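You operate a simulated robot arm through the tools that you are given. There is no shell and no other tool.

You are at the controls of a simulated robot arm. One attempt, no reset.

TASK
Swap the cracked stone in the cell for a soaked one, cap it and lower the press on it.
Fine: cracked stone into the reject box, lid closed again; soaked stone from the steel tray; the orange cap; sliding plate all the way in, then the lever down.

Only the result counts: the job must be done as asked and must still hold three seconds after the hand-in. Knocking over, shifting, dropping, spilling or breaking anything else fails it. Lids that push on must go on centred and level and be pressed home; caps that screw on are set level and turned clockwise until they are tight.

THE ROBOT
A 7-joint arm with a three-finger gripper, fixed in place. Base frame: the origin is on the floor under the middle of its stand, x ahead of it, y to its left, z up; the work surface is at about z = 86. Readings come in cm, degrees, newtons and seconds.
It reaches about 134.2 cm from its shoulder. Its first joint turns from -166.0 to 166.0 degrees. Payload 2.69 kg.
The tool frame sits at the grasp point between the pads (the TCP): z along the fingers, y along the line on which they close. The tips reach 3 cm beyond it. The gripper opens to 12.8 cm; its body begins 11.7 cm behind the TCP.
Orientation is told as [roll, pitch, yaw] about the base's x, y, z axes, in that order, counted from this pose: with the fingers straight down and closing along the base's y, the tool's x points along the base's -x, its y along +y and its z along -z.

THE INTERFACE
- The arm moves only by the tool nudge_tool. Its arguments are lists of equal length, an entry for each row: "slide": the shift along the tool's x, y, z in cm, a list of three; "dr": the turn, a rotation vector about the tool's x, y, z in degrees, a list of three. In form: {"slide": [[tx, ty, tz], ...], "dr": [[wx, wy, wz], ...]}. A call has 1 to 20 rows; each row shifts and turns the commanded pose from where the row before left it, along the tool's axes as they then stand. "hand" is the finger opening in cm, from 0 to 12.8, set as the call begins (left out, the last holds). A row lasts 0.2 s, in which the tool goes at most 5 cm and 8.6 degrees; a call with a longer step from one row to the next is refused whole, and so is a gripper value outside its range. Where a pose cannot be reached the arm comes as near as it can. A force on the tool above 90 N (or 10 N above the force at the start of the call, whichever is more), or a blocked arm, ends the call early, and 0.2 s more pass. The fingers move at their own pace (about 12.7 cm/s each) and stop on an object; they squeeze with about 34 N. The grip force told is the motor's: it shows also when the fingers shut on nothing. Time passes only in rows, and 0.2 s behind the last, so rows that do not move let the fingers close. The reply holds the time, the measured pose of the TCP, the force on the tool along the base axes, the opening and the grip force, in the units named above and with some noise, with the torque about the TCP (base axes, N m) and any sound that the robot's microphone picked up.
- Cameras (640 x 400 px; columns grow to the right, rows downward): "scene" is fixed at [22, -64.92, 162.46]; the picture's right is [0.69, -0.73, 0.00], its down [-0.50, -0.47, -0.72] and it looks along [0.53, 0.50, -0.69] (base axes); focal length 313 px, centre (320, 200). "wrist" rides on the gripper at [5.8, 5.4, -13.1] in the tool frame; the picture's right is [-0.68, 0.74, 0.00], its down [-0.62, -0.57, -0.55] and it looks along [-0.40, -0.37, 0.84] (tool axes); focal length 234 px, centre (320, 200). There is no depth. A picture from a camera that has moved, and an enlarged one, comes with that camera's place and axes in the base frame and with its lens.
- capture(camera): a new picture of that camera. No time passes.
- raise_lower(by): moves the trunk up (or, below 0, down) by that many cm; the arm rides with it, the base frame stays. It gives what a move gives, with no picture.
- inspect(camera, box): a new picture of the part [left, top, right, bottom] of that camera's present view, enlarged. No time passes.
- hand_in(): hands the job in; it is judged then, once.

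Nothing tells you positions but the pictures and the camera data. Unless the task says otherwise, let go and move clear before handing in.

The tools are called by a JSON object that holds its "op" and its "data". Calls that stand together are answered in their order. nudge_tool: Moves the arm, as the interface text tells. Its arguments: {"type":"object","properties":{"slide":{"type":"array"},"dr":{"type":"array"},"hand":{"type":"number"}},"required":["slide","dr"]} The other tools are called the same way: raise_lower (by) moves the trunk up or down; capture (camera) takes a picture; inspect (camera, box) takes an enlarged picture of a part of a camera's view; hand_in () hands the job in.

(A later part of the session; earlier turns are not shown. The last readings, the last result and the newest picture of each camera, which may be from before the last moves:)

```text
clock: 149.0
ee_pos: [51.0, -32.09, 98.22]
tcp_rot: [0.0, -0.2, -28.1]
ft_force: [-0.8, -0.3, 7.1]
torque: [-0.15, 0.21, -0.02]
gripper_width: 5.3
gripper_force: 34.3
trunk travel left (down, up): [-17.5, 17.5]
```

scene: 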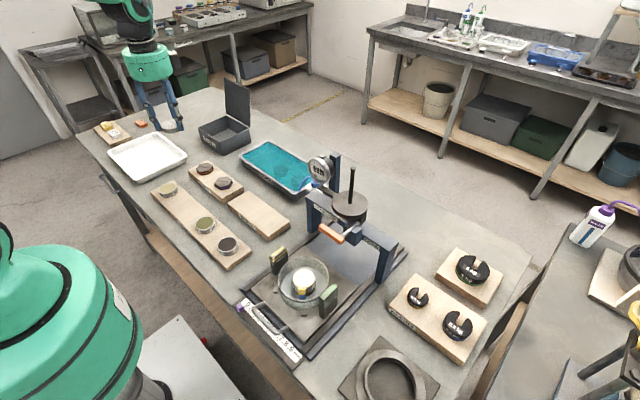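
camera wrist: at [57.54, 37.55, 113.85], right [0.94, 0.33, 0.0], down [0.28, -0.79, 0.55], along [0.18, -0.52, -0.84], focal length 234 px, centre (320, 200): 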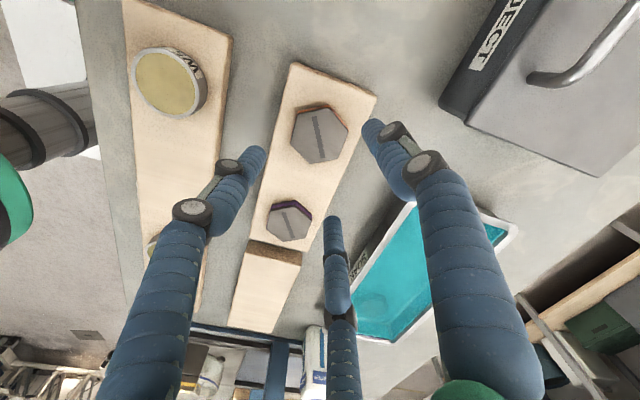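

{"op": "inspect", "data": {"camera": "scene", "box": [288, 256, 328, 300]}}

{"op": "inspect", "data": {"camera": "wrist", "box": [240, 110, 400, 230]}}

{"op": "inspect", "data": {"camera": "wrist", "box": [280, 105, 360, 165]}}

```text
9.09 times, centred on (308, 278) of scene
camera zoom: at [22.0, -64.92, 162.46], right [0.69, -0.73, 0.0], down [-0.5, -0.47, -0.72], along [0.53, 0.5, -0.69], focal length 2845 px, centre (429, -509)
```

zoom: 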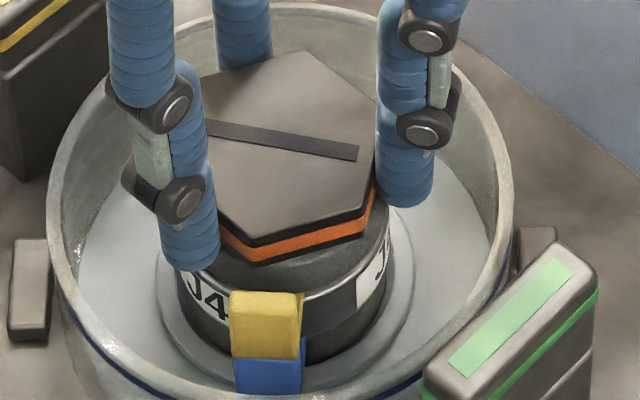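

```text
3.33 times, centred on (320, 170) of wrist
camera zoom: at [48.26, -24.58, 111.19], right [0.94, 0.33, 0.0], down [0.28, -0.79, 0.55], along [0.18, -0.52, -0.84], focal length 781 px, centre (320, 300)
```

zoom: 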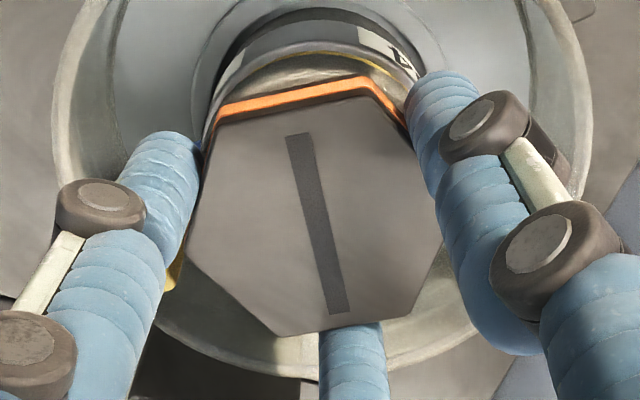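

```text
6.67 times, centred on (320, 135) of wrist
camera zoom: at [48.26, -24.58, 111.19], right [0.94, 0.33, 0.0], down [0.28, -0.79, 0.55], along [0.18, -0.52, -0.84], focal length 1561 px, centre (320, 633)
```

zoom: 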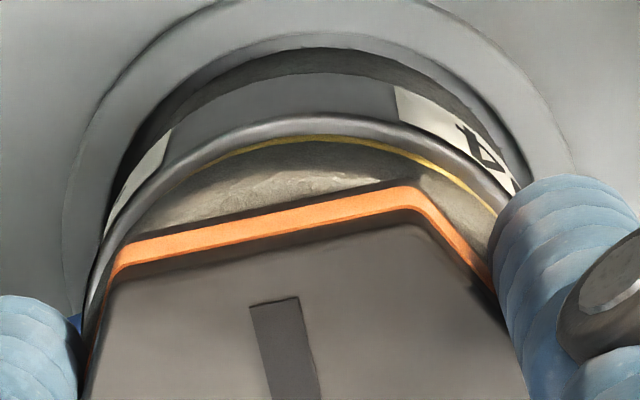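

The cap rests flat on the stone. Releasing it and rising.

{"op": "nudge_tool", "data": {"slide": [[0, 0, -0.08], [0, 0, 0]], "dr": [[0, 0, 0], [0, 0, 0]]}}

{"op": "nudge_tool", "data": {"slide": [[0, 0, 0], [0, 0, 0], [0, 0, 0]], "dr": [[0, 0, 0], [0, 0, 0], [0, 0, 0]], "hand": 7}}

{"op": "nudge_tool", "data": {"slide": [[0, 0, -0.5], [0, 0, -1], [0, 0, -2], [0, 0, -3], [0, 0, -4], [0, 0, -4], [0, 0, -4], [0, 0, -3], [0, 0, 0]], "dr": [[0, 0, 0], [0, 0, 0], [0, 0, 0], [0, 0, 0], [0, 0, 0], [0, 0, 0], [0, 0, 0], [0, 0, 0], [0, 0, 0]]}}

{"op": "inspect", "data": {"camera": "scene", "box": [276, 246, 336, 300]}}

{"op": "capture", "data": {"camera": "wrist"}}

{"op": "inspect", "data": {"camera": "wrist", "box": [260, 60, 380, 150]}}

```text
clock: 149.6
ee_pos: [50.97, -32.1, 98.14]
tcp_rot: [0.0, 0.0, -28.0]
ft_force: [0.3, 0.7, 4.7]
torque: [-0.15, 0.16, 0.05]
gripper_width: 5.29
gripper_force: 34.1
trunk travel left (down, up): [-17.5, 17.5]
```

```text
clock: 150.4
ee_pos: [51.01, -32.02, 98.2]
tcp_rot: [0.0, 0.0, -28.0]
ft_force: [0.7, 0.4, -0.6]
torque: [0.0, 0.01, 0.0]
gripper_width: 7.0
gripper_force: 0.0
trunk travel left (down, up): [-17.5, 17.5]
```

```text
clock: 152.4
ee_pos: [50.95, -32.26, 119.54]
tcp_rot: [0.1, 0.0, -28.0]
ft_force: [-0.4, -0.6, -0.2]
torque: [0.0, 0.01, 0.01]
gripper_width: 7.04
gripper_force: 0.0
trunk travel left (down, up): [-17.5, 17.5]
```

```text
7.41 times, centred on (306, 273) of scene
camera zoom: at [22.0, -64.92, 162.46], right [0.69, -0.73, 0.0], down [-0.5, -0.47, -0.72], along [0.53, 0.5, -0.69], focal length 2318 px, centre (424, -341)
```

zoom: 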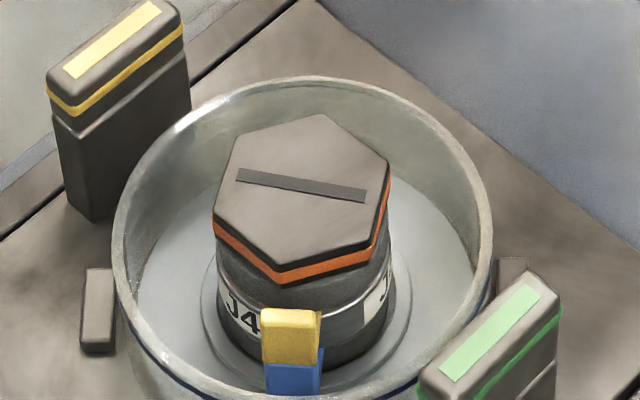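

```text
taken
camera wrist: at [48.22, -24.69, 132.59], right [0.94, 0.33, 0.0], down [0.28, -0.79, 0.55], along [0.18, -0.52, -0.84], focal length 234 px, centre (320, 200)
```

wrist: 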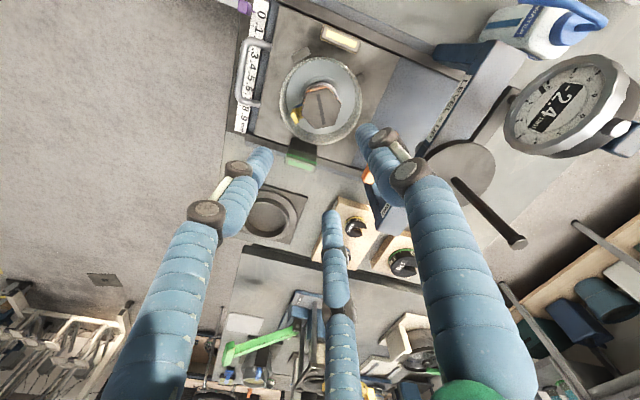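

```text
4.44 times, centred on (320, 105) of wrist
camera zoom: at [48.22, -24.69, 132.59], right [0.94, 0.33, 0.0], down [0.28, -0.79, 0.55], along [0.18, -0.52, -0.84], focal length 1041 px, centre (320, 622)
```

zoom: 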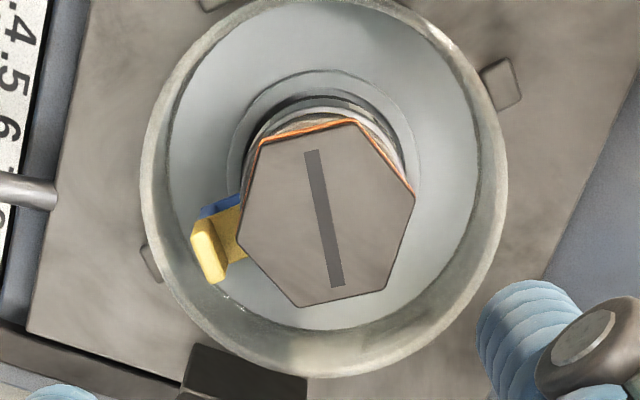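

The cap sits level and centred. Next is the sliding plate; I'll rotate to yaw -90° and inspect its front handle (about x=38.3, y -27 to -35).

{"op": "nudge_tool", "data": {"slide": [[0, 0, 0], [0, 0, 0], [0, 0, 0], [0, 0, 0], [0, 0, 0], [0, 0, 0], [0, 0, 0], [0, 0, 0], [0.25, -3.2, 0], [0.25, -3.2, 0], [0.25, -3.2, 0], [0.25, -3.2, 0], [0, 0, 3], [0, 0, 3.5], [0, 0, 3], [0, 0, 0]], "dr": [[0, 0, 7.75], [0, 0, 7.75], [0, 0, 7.75], [0, 0, 7.75], [0, 0, 7.75], [0, 0, 7.75], [0, 0, 7.75], [0, 0, 7.75], [0, 0, 0], [0, 0, 0], [0, 0, 0], [0, 0, 0], [0, 0, 0], [0, 0, 0], [0, 0, 0], [0, 0, 0]]}}

{"op": "capture", "data": {"camera": "wrist"}}

{"op": "inspect", "data": {"camera": "wrist", "box": [230, 80, 410, 200]}}

{"op": "inspect", "data": {"camera": "scene", "box": [230, 270, 310, 350]}}

```text
clock: 155.8
ee_pos: [38.2, -30.99, 109.91]
tcp_rot: [0.0, 0.0, -90.1]
ft_force: [-0.1, 0.7, 0.1]
torque: [0.02, -0.01, -0.03]
gripper_width: 6.99
gripper_force: 0.0
trunk travel left (down, up): [-17.5, 17.5]
```

```text
taken
camera wrist: at [43.44, -25.07, 123.09], right [0.74, -0.68, 0.0], down [-0.57, -0.62, 0.55], along [-0.37, -0.4, -0.84], focal length 234 px, centre (320, 200)
```

wrist: 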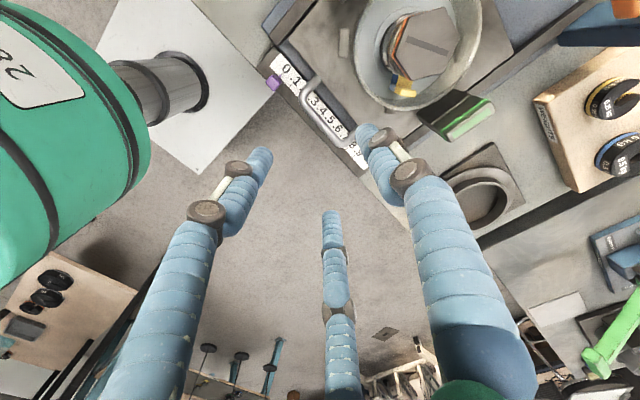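

```text
3.33 times, centred on (320, 140) of wrist
camera zoom: at [43.44, -25.07, 123.09], right [0.74, -0.68, 0.0], down [-0.57, -0.62, 0.55], along [-0.37, -0.4, -0.84], focal length 781 px, centre (320, 400)
```

zoom: 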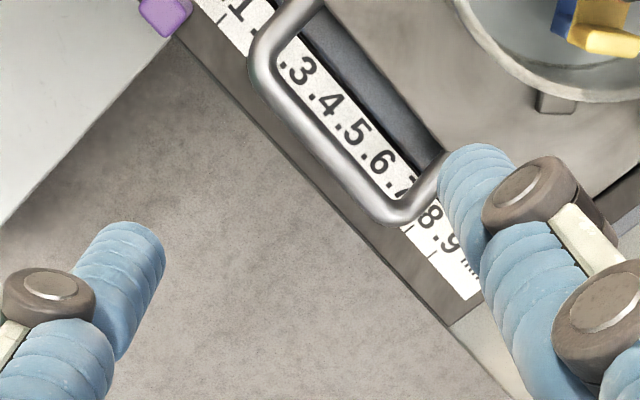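

```text
5.00 times, centred on (270, 310) of scene
camera zoom: at [22.0, -64.92, 162.46], right [0.69, -0.73, 0.0], down [-0.5, -0.47, -0.72], along [0.53, 0.5, -0.69], focal length 1564 px, centre (570, -350)
```

zoom: 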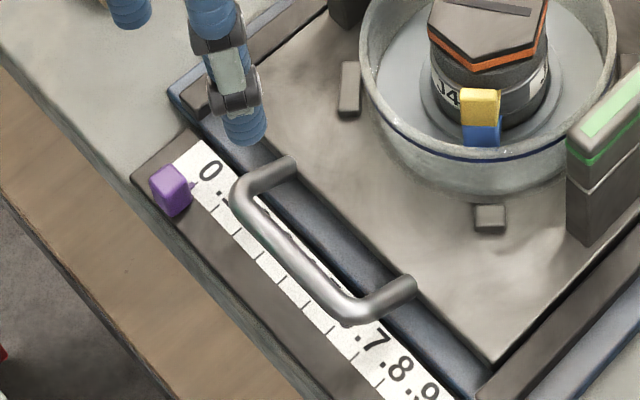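

The handle bar is at about (37.7,-31.3), z≈89.5. I'll push it from the -x side with closed fingers, so I'm rotating to yaw +90°, which puts two fingers at the front and the camera behind.

{"op": "nudge_tool", "data": {"slide": [[0, -0.5, 0], [0, -0.5, 0], [0, -0.5, 0], [0, -0.5, 0], [0, 0, 0], [0, 0, 0], [0, 0, 0], [0, 0, 0], [0, 0, 0], [0, 0, 0], [0, 0, 0], [0, 0, 0], [0, 0, 0], [0, 0, 0], [0, 0, 0]], "dr": [[0, 0, 0], [0, 0, 0], [0, 0, 0], [0, 0, 0], [0, 0, -8.182], [0, 0, -8.182], [0, 0, -8.182], [0, 0, -8.182], [0, 0, -8.182], [0, 0, -8.182], [0, 0, -8.182], [0, 0, -8.182], [0, 0, -8.182], [0, 0, -8.182], [0, 0, -8.182]], "hand": 0}}

{"op": "nudge_tool", "data": {"slide": [[0, 0, 0], [0, 0, 0], [0, 0, 0], [0, 0, 0], [0, 0, 0], [0, 0, 0], [0, 0, 0], [0, 0, 0], [0, 0, 0], [0, 0, 0], [0, 0, 0]], "dr": [[0, 0, -8.182], [0, 0, -8.182], [0, 0, -8.182], [0, 0, -8.182], [0, 0, -8.182], [0, 0, -8.182], [0, 0, -8.182], [0, 0, -8.182], [0, 0, -8.182], [0, 0, -8.182], [0, 0, -8.182]]}}

{"op": "capture", "data": {"camera": "wrist"}}

{"op": "capture", "data": {"camera": "scene"}}

```text
clock: 159.0
ee_pos: [36.17, -31.0, 110.2]
tcp_rot: [0.0, 0.0, 0.0]
ft_force: [0.1, -0.3, 0.0]
torque: [-0.01, 0.0, -0.02]
gripper_width: 0.2
gripper_force: 31.3
trunk travel left (down, up): [-17.5, 17.5]
```

```text
clock: 161.4
ee_pos: [36.16, -31.0, 110.21]
tcp_rot: [-0.1, 0.0, 89.9]
ft_force: [-0.7, -0.6, -0.1]
torque: [0.0, -0.03, 0.02]
gripper_width: 0.2
gripper_force: 31.2
trunk travel left (down, up): [-17.5, 17.5]
```

```text
taken
camera wrist: at [30.79, -36.87, 123.28], right [-0.74, 0.68, 0.0], down [0.57, 0.62, 0.55], along [0.37, 0.4, -0.84], focal length 234 px, centre (320, 200)
```

wrist: 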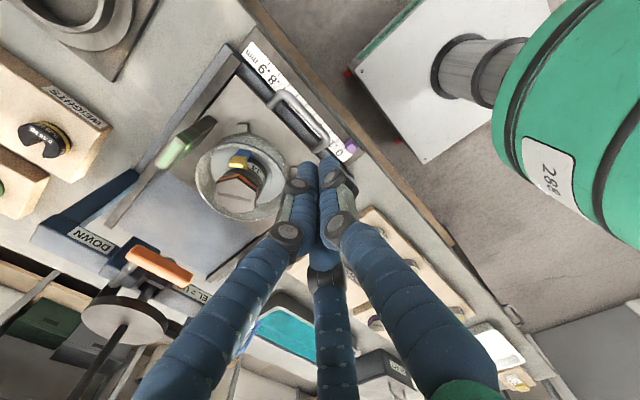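

```text
taken
```

scene: 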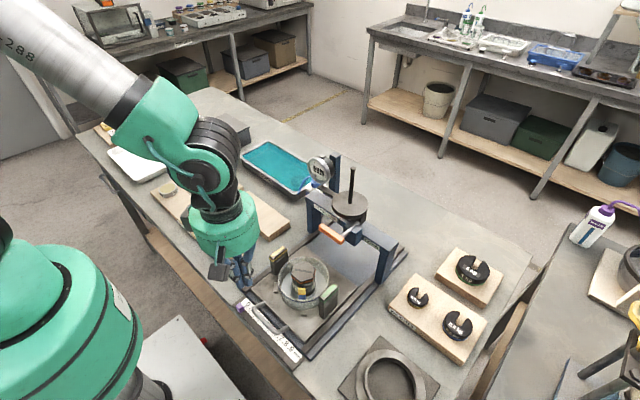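

{"op": "inspect", "data": {"camera": "wrist", "box": [240, 40, 400, 170]}}

{"op": "inspect", "data": {"camera": "scene", "box": [200, 230, 310, 340]}}

```text
3.08 times, centred on (320, 105) of wrist
camera zoom: at [30.79, -36.87, 123.28], right [-0.74, 0.68, 0.0], down [0.57, 0.62, 0.55], along [0.37, 0.4, -0.84], focal length 720 px, centre (320, 492)
```

zoom: 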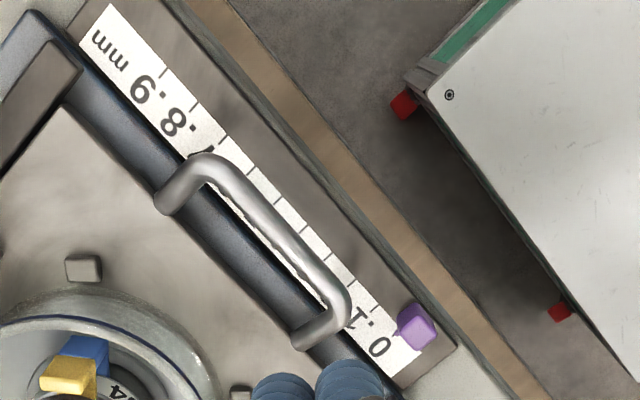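

```text
3.64 times, centred on (255, 285) of scene
camera zoom: at [22.0, -64.92, 162.46], right [0.69, -0.73, 0.0], down [-0.5, -0.47, -0.72], along [0.53, 0.5, -0.69], focal length 1138 px, centre (556, -109)
```

zoom: 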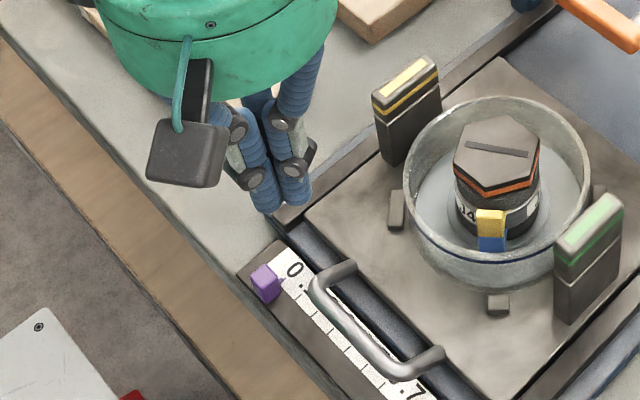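

The handle centre in the arm's frame is about (37.6,-32.1). I'll go behind the bar (x≈34.5) and lower the closed fingers to bar height.

{"op": "nudge_tool", "data": {"slide": [[1.1, 1.66, 0], [0, 0, 4], [0, 0, 4], [0, 0, 4], [0, 0, 3.5], [0, 0, 1.5], [0, 0, 0]], "dr": [[0, 0, 0], [0, 0, 0], [0, 0, 0], [0, 0, 0], [0, 0, 0], [0, 0, 0], [0, 0, 0]]}}

{"op": "inspect", "data": {"camera": "wrist", "box": [200, 80, 400, 220]}}

{"op": "inspect", "data": {"camera": "scene", "box": [220, 260, 310, 350]}}

```text
clock: 163.0
ee_pos: [34.41, -32.21, 93.12]
tcp_rot: [0.0, 0.1, 89.9]
ft_force: [1.1, -0.4, -0.4]
torque: [-0.04, 0.0, 0.0]
gripper_width: 0.21
gripper_force: 31.7
trunk travel left (down, up): [-17.5, 17.5]
```

```text
2.86 times, centred on (300, 150) of wrist
camera zoom: at [28.93, -38.02, 106.19], right [-0.74, 0.68, 0.0], down [0.57, 0.61, 0.55], along [0.37, 0.4, -0.84], focal length 669 px, centre (377, 343)
```

zoom: 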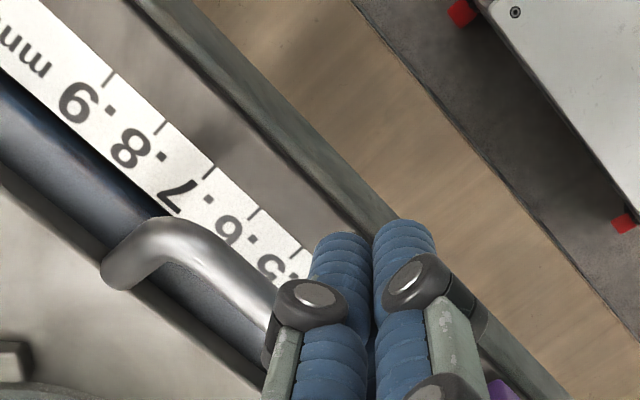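

```text
4.44 times, centred on (265, 305) of scene
camera zoom: at [22.0, -64.92, 162.46], right [0.69, -0.73, 0.0], down [-0.5, -0.47, -0.72], along [0.53, 0.5, -0.69], focal length 1391 px, centre (564, -267)
```

zoom: 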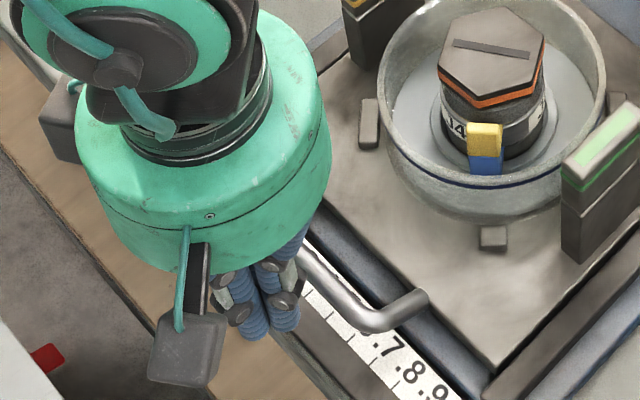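

{"op": "nudge_tool", "data": {"slide": [[0, 0, 0.5], [0, 0, 0.5], [0, 0, 0.4], [0, 0, 0]], "dr": [[0, 0, 0], [0, 0, 0], [0, 0, 0], [0, 0, 0]]}}

{"op": "inspect", "data": {"camera": "wrist", "box": [240, 80, 400, 200]}}

{"op": "inspect", "data": {"camera": "scene", "box": [245, 290, 295, 340]}}

```text
clock: 164.0
ee_pos: [34.4, -32.23, 91.74]
tcp_rot: [0.1, 0.0, 89.9]
ft_force: [0.1, 0.0, 0.3]
torque: [0.0, -0.01, 0.01]
gripper_width: 0.22
gripper_force: 31.2
trunk travel left (down, up): [-17.5, 17.5]
```

```text
3.33 times, centred on (320, 140) of wrist
camera zoom: at [28.99, -37.95, 104.88], right [-0.74, 0.68, 0.0], down [0.57, 0.61, 0.55], along [0.37, 0.4, -0.84], focal length 781 px, centre (320, 400)
```

zoom: 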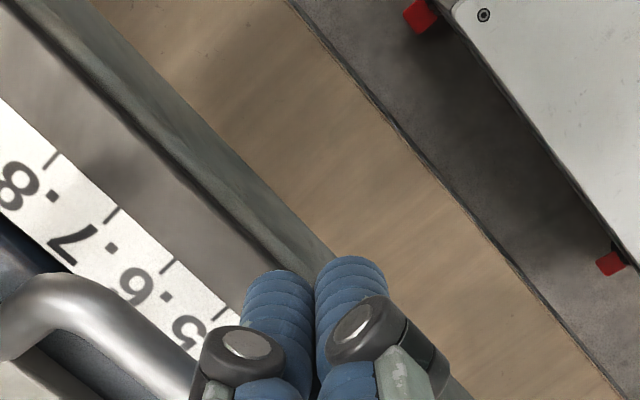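

```text
8.00 times, centred on (270, 315) of scene
camera zoom: at [22.0, -64.92, 162.46], right [0.69, -0.73, 0.0], down [-0.5, -0.47, -0.72], along [0.53, 0.5, -0.69], focal length 2503 px, centre (720, -720)
```

zoom: 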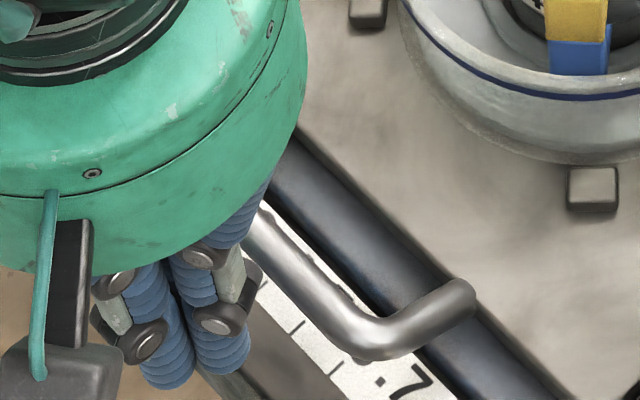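

Now advancing slowly in +x until the fingers touch the bar.

{"op": "nudge_tool", "data": {"slide": [[0, -0.4, 0], [0, -0.4, 0], [0, -0.3, 0], [0, 0, 0]], "dr": [[0, 0, 0], [0, 0, 0], [0, 0, 0], [0, 0, 0]]}}

{"op": "nudge_tool", "data": {"slide": [[0, -0.3, 0], [0, -0.3, 0], [0, 0, 0]], "dr": [[0, 0, 0], [0, 0, 0], [0, 0, 0]]}}

{"op": "inspect", "data": {"camera": "scene", "box": [235, 280, 305, 350]}}

```text
clock: 165.0
ee_pos: [35.52, -32.16, 91.7]
tcp_rot: [0.0, 0.0, 89.9]
ft_force: [-0.4, -0.1, 0.7]
torque: [0.0, -0.02, -0.02]
gripper_width: 0.22
gripper_force: 31.6
trunk travel left (down, up): [-17.5, 17.5]
```

```text
clock: 165.8
ee_pos: [36.13, -32.24, 91.98]
tcp_rot: [0.1, -0.1, 89.9]
ft_force: [-2.6, 0.0, -0.6]
torque: [0.0, 0.04, 0.02]
gripper_width: 0.2
gripper_force: 31.7
trunk travel left (down, up): [-17.5, 17.5]
```

```text
5.71 times, centred on (270, 315) of scene
camera zoom: at [22.0, -64.92, 162.46], right [0.69, -0.73, 0.0], down [-0.5, -0.47, -0.72], along [0.53, 0.5, -0.69], focal length 1788 px, centre (606, -457)
```

zoom: 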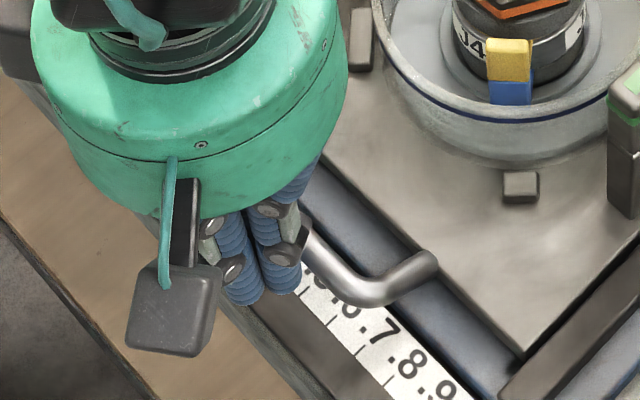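

Contact starts at x≈36. Pushing the plate in slowly.

{"op": "nudge_tool", "data": {"slide": [[0, -0.2, 0], [0, -0.25, 0], [0, -0.3, 0], [0, -0.3, 0], [0, -0.3, 0], [0, -0.2, 0], [0, 0, 0]], "dr": [[0, 0, 0], [0, 0, 0], [0, 0, 0], [0, 0, 0], [0, 0, 0], [0, 0, 0], [0, 0, 0]]}}

{"op": "inspect", "data": {"camera": "scene", "box": [230, 220, 350, 340]}}

```text
clock: 167.4
ee_pos: [37.72, -32.3, 91.7]
tcp_rot: [0.1, 0.1, 90.0]
ft_force: [-0.7, 0.7, -0.2]
torque: [0.03, 0.01, 0.01]
gripper_width: 0.21
gripper_force: 31.3
trunk travel left (down, up): [-17.5, 17.5]
```

```text
3.33 times, centred on (290, 280) of scene
camera zoom: at [22.0, -64.92, 162.46], right [0.69, -0.73, 0.0], down [-0.5, -0.47, -0.72], along [0.53, 0.5, -0.69], focal length 1043 px, centre (420, -67)
```

zoom: 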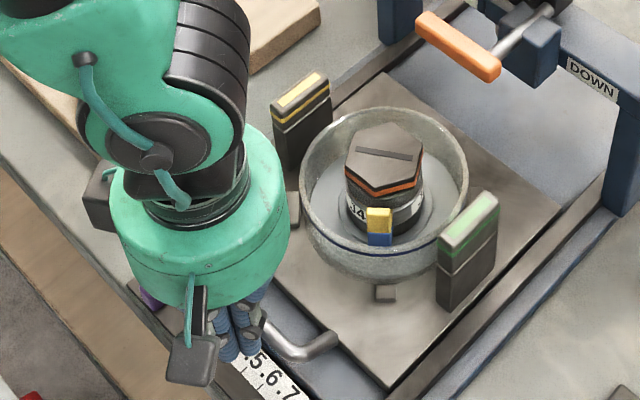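

The plate slides freely with almost no resistance. Continuing at a slow, steady speed.

{"op": "nudge_tool", "data": {"slide": [[0, -0.3, 0], [0, -0.4, 0], [0, -0.4, 0], [0, -0.4, 0], [0, -0.4, 0], [0, -0.4, 0], [0, -0.4, 0], [0, -0.4, 0], [0, -0.4, 0], [0, -0.4, 0], [0, -0.4, 0], [0, -0.4, 0], [0, -0.3, 0], [0, 0, 0]], "dr": [[0, 0, 0], [0, 0, 0], [0, 0, 0], [0, 0, 0], [0, 0, 0], [0, 0, 0], [0, 0, 0], [0, 0, 0], [0, 0, 0], [0, 0, 0], [0, 0, 0], [0, 0, 0], [0, 0, 0], [0, 0, 0]]}}

{"op": "inspect", "data": {"camera": "scene", "box": [240, 180, 400, 330]}}

{"op": "capture", "data": {"camera": "wrist"}}

```text
clock: 170.4
ee_pos: [42.75, -32.23, 91.75]
tcp_rot: [-0.1, 0.0, 89.9]
ft_force: [-0.7, 0.3, 0.2]
torque: [-0.01, -0.03, 0.04]
gripper_width: 0.21
gripper_force: 32.3
trunk travel left (down, up): [-17.5, 17.5]
```

```text
2.67 times, centred on (320, 255) of scene
camera zoom: at [22.0, -64.92, 162.46], right [0.69, -0.73, 0.0], down [-0.5, -0.47, -0.72], along [0.53, 0.5, -0.69], focal length 834 px, centre (320, 53)
```

zoom: 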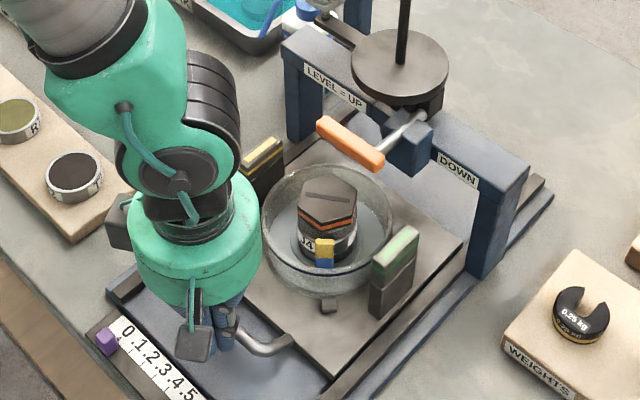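

```text
taken
camera wrist: at [37.34, -37.98, 104.87], right [-0.74, 0.68, 0.0], down [0.57, 0.61, 0.55], along [0.37, 0.4, -0.84], focal length 234 px, centre (320, 200)
```

wrist: 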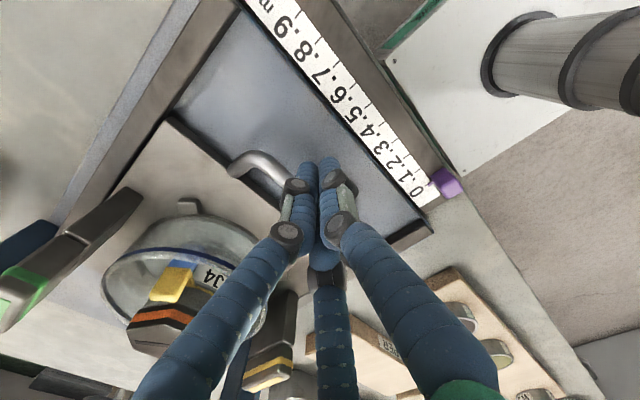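

{"op": "nudge_tool", "data": {"slide": [[0, -0.3, 0], [0, -0.4, 0], [0, -0.4, 0], [0, -0.4, 0], [0, -0.4, 0], [0, -0.4, 0], [0, -0.4, 0], [0, -0.4, 0], [0, -0.4, 0], [0, -0.4, 0], [0, -0.3, 0], [0, 0, 0]], "dr": [[0, 0, 0], [0, 0, 0], [0, 0, 0], [0, 0, 0], [0, 0, 0], [0, 0, 0], [0, 0, 0], [0, 0, 0], [0, 0, 0], [0, 0, 0], [0, 0, 0], [0, 0, 0]]}}

{"op": "inspect", "data": {"camera": "scene", "box": [260, 170, 400, 310]}}

{"op": "capture", "data": {"camera": "wrist"}}

```text
clock: 173.0
ee_pos: [47.08, -32.22, 91.85]
tcp_rot: [0.0, 0.0, 89.9]
ft_force: [-0.5, 0.2, 0.3]
torque: [0.01, 0.01, 0.04]
gripper_width: 0.21
gripper_force: 31.5
trunk travel left (down, up): [-17.5, 17.5]
```

```text
2.86 times, centred on (330, 240) of scene
camera zoom: at [22.0, -64.92, 162.46], right [0.69, -0.73, 0.0], down [-0.5, -0.47, -0.72], along [0.53, 0.5, -0.69], focal length 894 px, centre (291, 86)
```

zoom: 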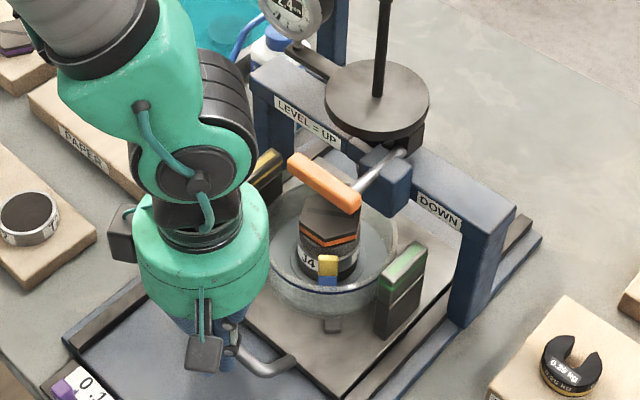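

```text
taken
camera wrist: at [41.59, -38.02, 104.91], right [-0.74, 0.68, 0.0], down [0.57, 0.61, 0.55], along [0.37, 0.4, -0.84], focal length 234 px, centre (320, 200)
```

wrist: 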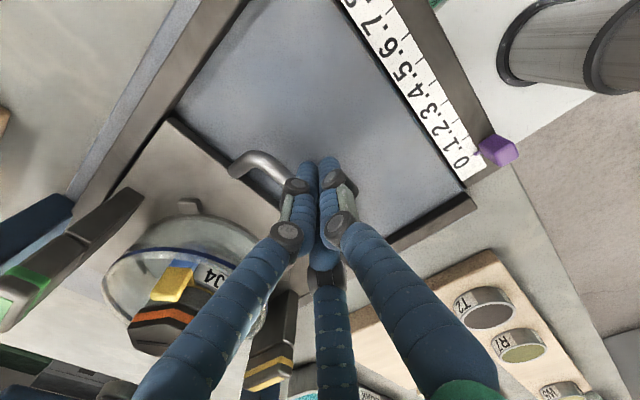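

The plate is in by about 11 cm. To keep the gripper body away from the lever handle for the rest, I'll lean the tool back about 15° (fingertips leading).

{"op": "nudge_tool", "data": {"slide": [[0, 0, 0], [0, 0, 0], [0, 0, 0], [0, 0, 0], [0, 0, 0], [0, 0, 0], [0, 0, 0]], "dr": [[2.5, 0, 0], [2.5, 0, 0], [2.5, 0, 0], [2.5, 0, 0], [2.5, 0, 0], [2.5, 0, 0], [0, 0, 0]]}}

{"op": "inspect", "data": {"camera": "scene", "box": [260, 170, 400, 310]}}

```text
clock: 174.6
ee_pos: [46.94, -32.14, 91.74]
tcp_rot: [-15.1, 0.0, 89.9]
ft_force: [0.3, -1.4, 0.7]
torque: [0.02, 0.02, 0.03]
gripper_width: 0.2
gripper_force: 31.5
trunk travel left (down, up): [-17.5, 17.5]
```

```text
2.86 times, centred on (330, 240) of scene
camera zoom: at [22.0, -64.92, 162.46], right [0.69, -0.73, 0.0], down [-0.5, -0.47, -0.72], along [0.53, 0.5, -0.69], focal length 894 px, centre (291, 86)
```

zoom: 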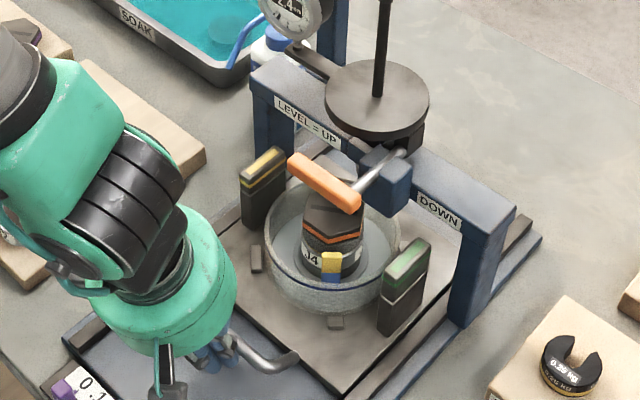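

{"op": "nudge_tool", "data": {"slide": [[0, -0.29, 0.078], [0, -0.386, 0.104], [0, -0.386, 0.104], [0, -0.386, 0.104], [0, -0.386, 0.104], [0, -0.386, 0.104], [0, -0.386, 0.104], [0, -0.386, 0.104], [0, -0.29, 0.078], [0, 0, 0]], "dr": [[0, 0, 0], [0, 0, 0], [0, 0, 0], [0, 0, 0], [0, 0, 0], [0, 0, 0], [0, 0, 0], [0, 0, 0], [0, 0, 0], [0, 0, 0]]}}

{"op": "inspect", "data": {"camera": "scene", "box": [260, 170, 400, 310]}}

```text
clock: 176.8
ee_pos: [50.41, -32.08, 91.85]
tcp_rot: [-15.0, -0.1, 89.8]
ft_force: [-0.7, 0.6, -0.6]
torque: [0.05, 0.02, 0.01]
gripper_width: 0.2
gripper_force: 31.2
trunk travel left (down, up): [-17.5, 17.5]
```

```text
2.86 times, centred on (330, 240) of scene
camera zoom: at [22.0, -64.92, 162.46], right [0.69, -0.73, 0.0], down [-0.5, -0.47, -0.72], along [0.53, 0.5, -0.69], focal length 894 px, centre (291, 86)
```

zoom: 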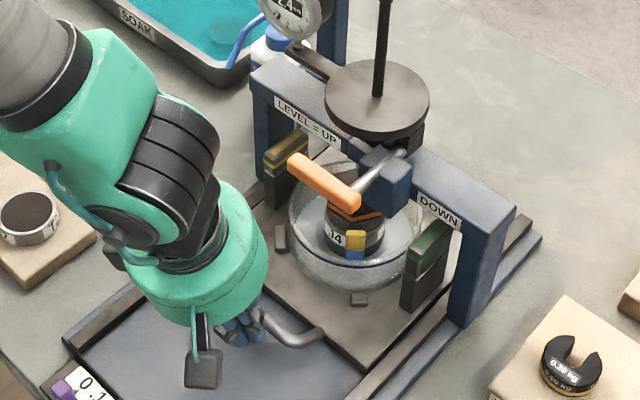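

{"op": "nudge_tool", "data": {"slide": [[0, -0.24, 0.065], [0, -0.29, 0.078], [0, -0.29, 0.078], [0, -0.29, 0.078], [0, -0.24, 0.065], [0, 0, 0]], "dr": [[0, 0, 0], [0, 0, 0], [0, 0, 0], [0, 0, 0], [0, 0, 0], [0, 0, 0]]}}

{"op": "inspect", "data": {"camera": "scene", "box": [260, 170, 400, 310]}}

```text
clock: 178.2
ee_pos: [51.86, -32.16, 91.89]
tcp_rot: [-15.0, 0.1, 89.8]
ft_force: [0.6, 0.4, 0.3]
torque: [0.0, 0.0, -0.04]
gripper_width: 0.23
gripper_force: 31.7
trunk travel left (down, up): [-17.5, 17.5]
```

```text
2.86 times, centred on (330, 240) of scene
camera zoom: at [22.0, -64.92, 162.46], right [0.69, -0.73, 0.0], down [-0.5, -0.47, -0.72], along [0.53, 0.5, -0.69], focal length 894 px, centre (291, 86)
```

zoom: 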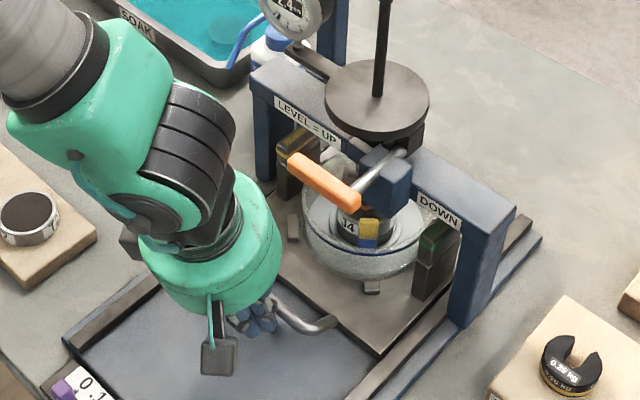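

{"op": "nudge_tool", "data": {"slide": [[0, -0.24, 0.065], [0, -0.24, 0.065], [0, -0.24, 0.065], [0, -0.24, 0.065], [0, 0, 0]], "dr": [[0, 0, 0], [0, 0, 0], [0, 0, 0], [0, 0, 0], [0, 0, 0]]}}

{"op": "inspect", "data": {"camera": "scene", "box": [260, 170, 400, 310]}}

```text
clock: 179.4
ee_pos: [52.36, -32.01, 91.52]
tcp_rot: [-14.8, -0.3, 89.9]
ft_force: [-61.5, -18.0, -6.9]
torque: [-0.42, 1.08, -0.12]
gripper_width: 0.2
gripper_force: 31.3
trunk travel left (down, up): [-17.5, 17.5]
```

```text
2.86 times, centred on (330, 240) of scene
camera zoom: at [22.0, -64.92, 162.46], right [0.69, -0.73, 0.0], down [-0.5, -0.47, -0.72], along [0.53, 0.5, -0.69], focal length 894 px, centre (291, 86)
```

zoom: 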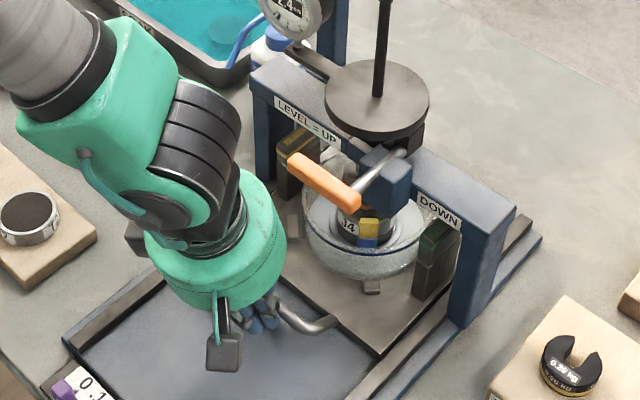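

A firm stop at 61 N: the plate seems fully in. I'll back off and verify the alignment under the ram.

{"op": "nudge_tool", "data": {"slide": [[0, 0.5, -0.13], [0, 0.5, -0.13], [0, 1.0, -0.26], [0, 0, -1.5], [0, 0, -2], [0, 0, -3], [0, 0, -4], [0, 0, -4], [0, 0, -4], [0, 0, 0]], "dr": [[0, 0, 0], [0, 0, 0], [0, 0, 0], [0, 0, 0], [0, 0, 0], [0, 0, 0], [0, 0, 0], [0, 0, 0], [0, 0, 0], [0, 0, 0]]}}

{"op": "capture", "data": {"camera": "scene"}}

{"op": "inspect", "data": {"camera": "scene", "box": [300, 190, 390, 290]}}

{"op": "capture", "data": {"camera": "wrist"}}

```text
clock: 181.6
ee_pos: [45.95, -32.04, 109.82]
tcp_rot: [-15.1, -0.1, 89.8]
ft_force: [0.2, 0.2, -0.1]
torque: [0.0, -0.06, -0.03]
gripper_width: 0.22
gripper_force: 31.5
trunk travel left (down, up): [-17.5, 17.5]
```

```text
taken
```

scene: 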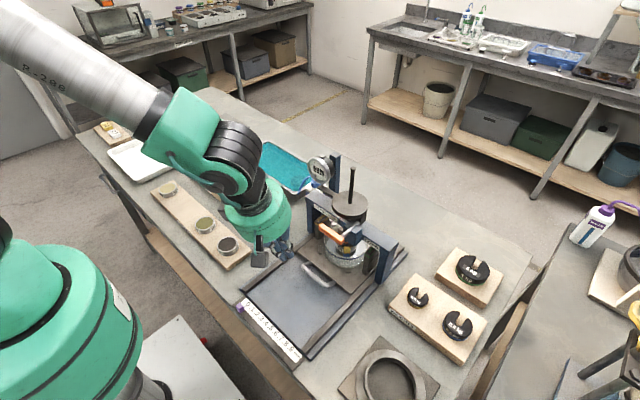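

```text
4.00 times, centred on (345, 240) of scene
camera zoom: at [22.0, -64.92, 162.46], right [0.69, -0.73, 0.0], down [-0.5, -0.47, -0.72], along [0.53, 0.5, -0.69], focal length 1252 px, centre (220, 40)
```

zoom: 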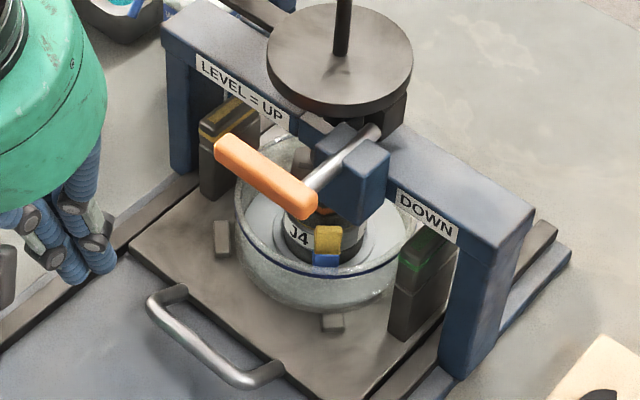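

```text
taken
camera wrist: at [37.32, -37.79, 121.02], right [-0.71, 0.68, -0.19], down [0.41, 0.62, 0.68], along [0.58, 0.4, -0.71], focal length 234 px, centre (320, 200)
```

wrist: 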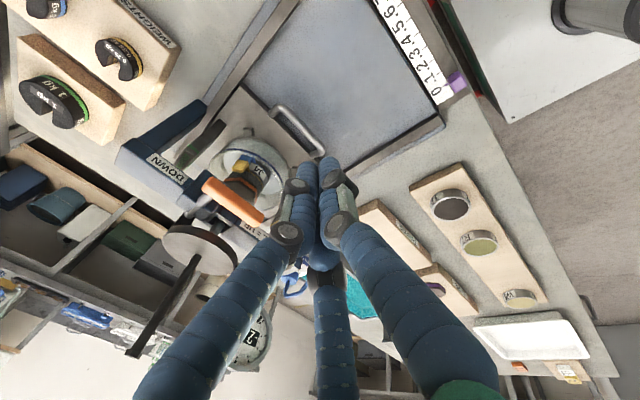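

{"op": "inspect", "data": {"camera": "scene", "box": [315, 205, 375, 265]}}

{"op": "inspect", "data": {"camera": "wrist", "box": [150, 110, 310, 250]}}

{"op": "inspect", "data": {"camera": "scene", "box": [290, 240, 420, 340]}}

```text
6.67 times, centred on (345, 235) of scene
camera zoom: at [22.0, -64.92, 162.46], right [0.69, -0.73, 0.0], down [-0.5, -0.47, -0.72], along [0.53, 0.5, -0.69], focal length 2086 px, centre (153, -33)
```

zoom: 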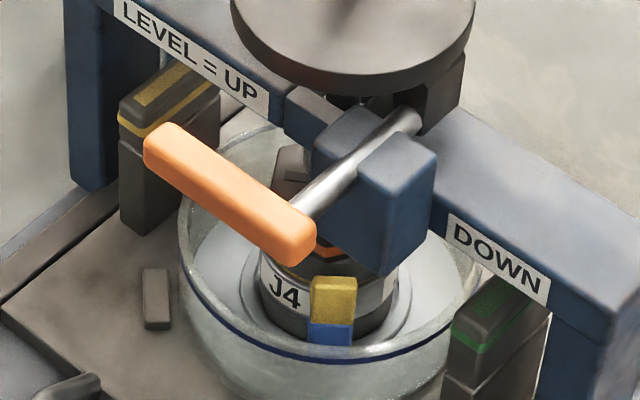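

```text
2.86 times, centred on (230, 180) of wrist
camera zoom: at [37.32, -37.79, 121.02], right [-0.71, 0.68, -0.19], down [0.41, 0.62, 0.68], along [0.58, 0.4, -0.71], focal length 669 px, centre (577, 257)
```

zoom: 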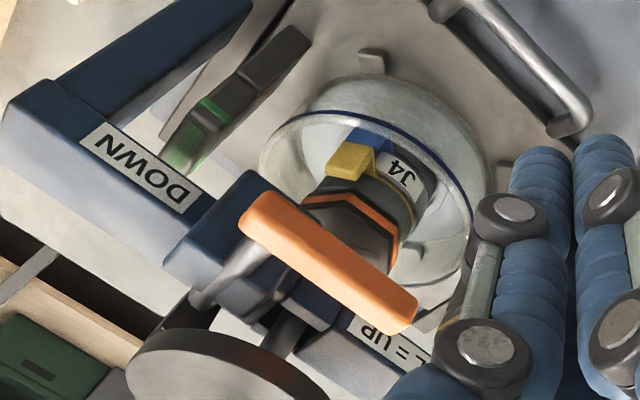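

```text
4.00 times, centred on (355, 290) of scene
camera zoom: at [22.0, -64.92, 162.46], right [0.69, -0.73, 0.0], down [-0.5, -0.47, -0.72], along [0.53, 0.5, -0.69], focal length 1252 px, centre (180, -160)
```

zoom: 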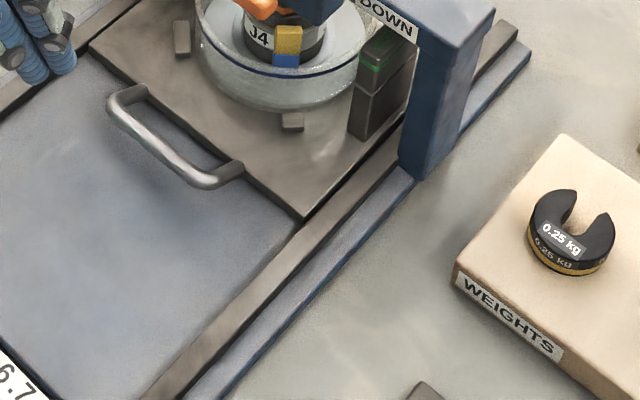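

The plate is in, and the handle end is well clear. Now I need to understand how the lever pivots; zooming in on it.

{"op": "inspect", "data": {"camera": "scene", "box": [330, 212, 372, 250]}}

{"op": "inspect", "data": {"camera": "wrist", "box": [190, 170, 260, 240]}}

{"op": "inspect", "data": {"camera": "scene", "box": [305, 155, 375, 225]}}

```text
10.53 times, centred on (351, 231) of scene
camera zoom: at [22.0, -64.92, 162.46], right [0.69, -0.73, 0.0], down [-0.5, -0.47, -0.72], along [0.53, 0.5, -0.69], focal length 3294 px, centre (-6, -126)
```

zoom: 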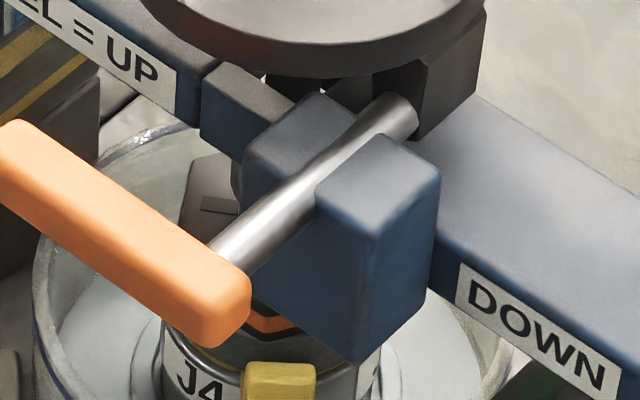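

```text
5.71 times, centred on (225, 205) of wrist
camera zoom: at [37.32, -37.79, 121.02], right [-0.71, 0.68, -0.19], down [0.41, 0.62, 0.68], along [0.58, 0.4, -0.71], focal length 1338 px, centre (863, 171)
```

zoom: 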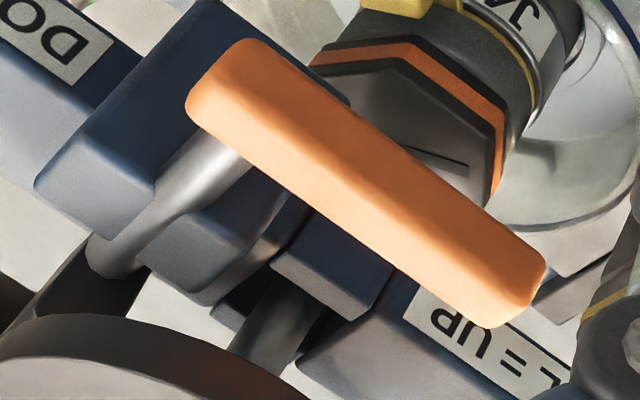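

```text
5.71 times, centred on (340, 190) of scene
camera zoom: at [22.0, -64.92, 162.46], right [0.69, -0.73, 0.0], down [-0.5, -0.47, -0.72], along [0.53, 0.5, -0.69], focal length 1788 px, centre (206, 257)
```

zoom: 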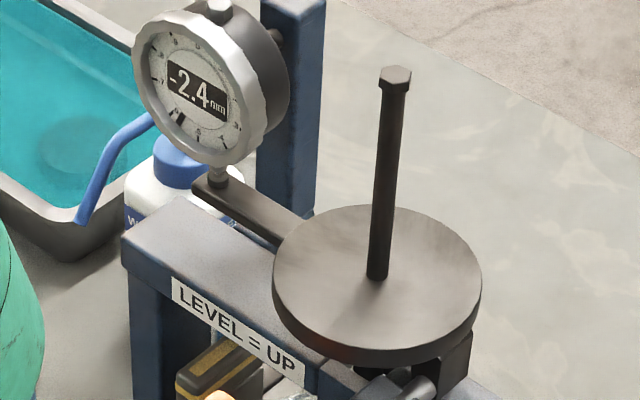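

The lever is an L-shaped crank: its axle runs along x (at about y≈-36, z≈104.5) with a cam at the back, and the orange grip points to +y when level. I'll push the grip's far end down with the fingers held horizontal along +x. First, back to a high, safe pose to re-orient.

{"op": "nudge_tool", "data": {"slide": [[0, 0, -3], [0, 0, -4], [0, 0, -4], [0, 0, -3], [0, 0, 0], [0, 0, 0], [0, 0, 0], [0, 0, 0], [0, 0, 0], [0, 0, 0], [0, 0, 0], [0, 0, 0], [0, 0, 0], [0, 0, 0], [0, 0, 0], [0, 0, 0], [0, 0, 0]], "dr": [[-5, 0, 0], [-5, 0, 0], [-5, 0, 0], [0, 0, 0], [0, 0, 8.182], [0, 0, 8.182], [0, 0, 8.182], [0, 0, 8.182], [0, 0, 8.182], [0, 0, 8.182], [0, 0, 8.182], [0, 0, 8.182], [0, 0, 8.182], [0, 0, 8.182], [0, 0, 8.182], [0, 0, 0], [0, 0, 0]]}}

{"op": "nudge_tool", "data": {"slide": [[0, 0, 0], [0, 0, 0], [0, 0, 0], [0, 0, 0], [0, 0, 0], [0, 0, 0], [0, 0, 0], [0, 0, 0], [0, 0, 0], [0, 0, 0], [0, 0, 0], [0, 0, 0]], "dr": [[0, 0, 8.182], [0, 0, 8.182], [0, 0, 8.182], [0, 0, 8.182], [0, 0, 8.182], [0, 0, 8.182], [0, 0, 8.182], [0, 0, 8.182], [0, 0, 8.182], [0, 0, 8.182], [0, 0, 8.182], [0, 0, 0]]}}

```text
clock: 185.2
ee_pos: [44.18, -32.18, 123.42]
tcp_rot: [0.1, 0.0, -0.1]
ft_force: [-0.1, -0.2, -0.1]
torque: [0.03, 0.01, 0.04]
gripper_width: 0.18
gripper_force: 31.5
trunk travel left (down, up): [-17.5, 17.5]
```

```text
clock: 187.8
ee_pos: [44.2, -32.18, 123.37]
tcp_rot: [-0.1, -0.1, -90.1]
ft_force: [-0.4, -0.4, 0.4]
torque: [-0.01, 0.01, 0.03]
gripper_width: 0.19
gripper_force: 31.0
trunk travel left (down, up): [-17.5, 17.5]
```

{"op": "nudge_tool", "data": {"slide": [[0, 0, 0], [0, 0, 0], [0, 0, 0], [0, 0, 0], [0, 0, 0], [0, 0, 0]], "dr": [[-8, 0, 0], [-8, 0, 0], [-8, 0, 0], [-8, 0, 0], [-8, 0, 0], [0, 0, 0]]}}

{"op": "nudge_tool", "data": {"slide": [[0, 0, 0], [0, 0, 0], [0, 0, 0], [0, 0, 0], [0, 0, 0], [0, 0, 0]], "dr": [[-8, 0, 0], [-8, 0, 0], [-8, 0, 0], [-8, 0, 0], [-8, 0, 0], [0, 0, 0]]}}

{"op": "capture", "data": {"camera": "scene"}}

{"op": "capture", "data": {"camera": "wrist"}}

```text
clock: 189.2
ee_pos: [45.15, -30.83, 122.52]
tcp_rot: [39.4, 0.9, -88.3]
ft_force: [0.7, -0.3, -0.8]
torque: [0.05, 0.02, 0.0]
gripper_width: 0.21
gripper_force: 31.1
trunk travel left (down, up): [-17.5, 17.5]
```

```text
clock: 189.8
ee_pos: [49.11, -24.68, 121.59]
tcp_rot: [53.1, 1.8, -80.1]
ft_force: [0.9, -0.2, -0.4]
torque: [0.04, 0.01, 0.07]
gripper_width: 0.25
gripper_force: 31.8
trunk travel left (down, up): [-17.5, 17.5]
stopped in row 2: the arm was blocked; the commanded pose is now the measured one
```

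```text
taken
```

scene: 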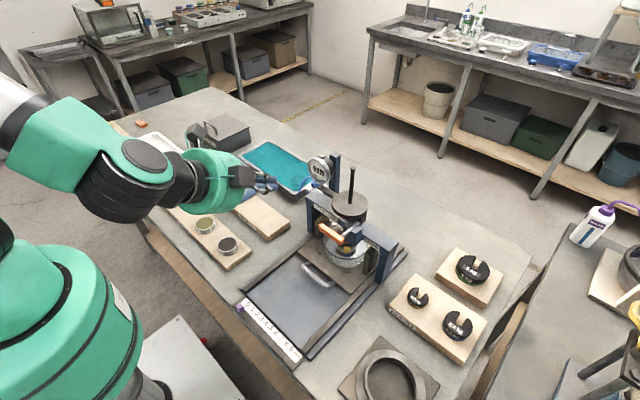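

```text
taken
camera wrist: at [40.93, -20.43, 133.99], right [0.56, -0.61, 0.57], down [-0.66, -0.74, -0.14], along [0.5, -0.3, -0.81], focal length 234 px, centre (320, 200)
```

wrist: 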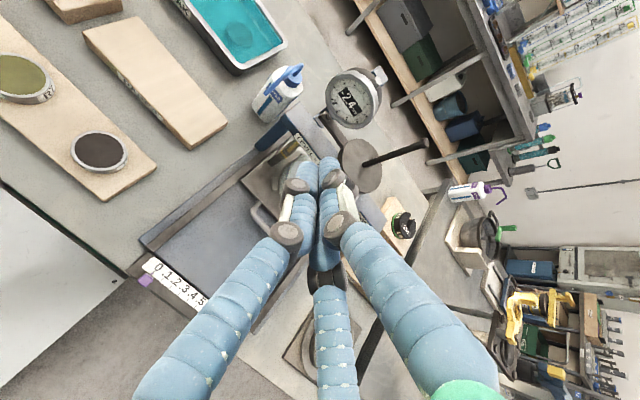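

That tilt is limited by the wrist, so I'll use a more upright pose instead and press the grip with the closed fingertips. Returning upright first.

{"op": "nudge_tool", "data": {"slide": [[0, 0, 0], [0, 0, 0], [0, 0, 0], [0, 0, 0], [0, 0, 0], [0, 0, 0], [0, 0, 0], [0, 0, 0]], "dr": [[7.6, 0, 0], [7.6, 0, 0], [7.6, 0, 0], [7.6, 0, 0], [7.6, 0, 0], [7.6, 0, 0], [7.5, 0, 0], [0, 0, 0]]}}

{"op": "capture", "data": {"camera": "scene"}}

```text
clock: 191.6
ee_pos: [48.98, -24.61, 121.66]
tcp_rot: [-0.1, 1.7, -80.3]
ft_force: [0.7, -0.3, -0.4]
torque: [-0.01, 0.07, -0.03]
gripper_width: 0.21
gripper_force: 31.7
trunk travel left (down, up): [-17.5, 17.5]
```

```text
taken
```

scene: 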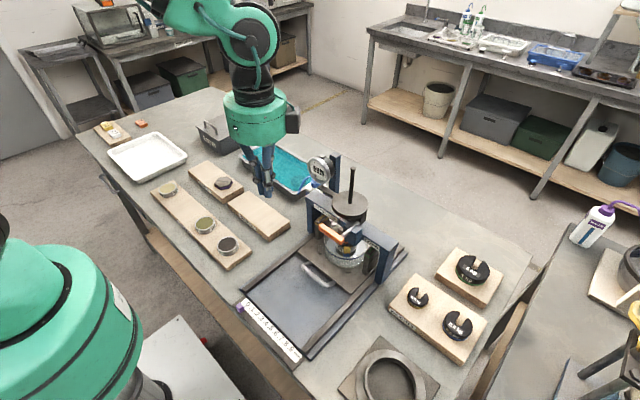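

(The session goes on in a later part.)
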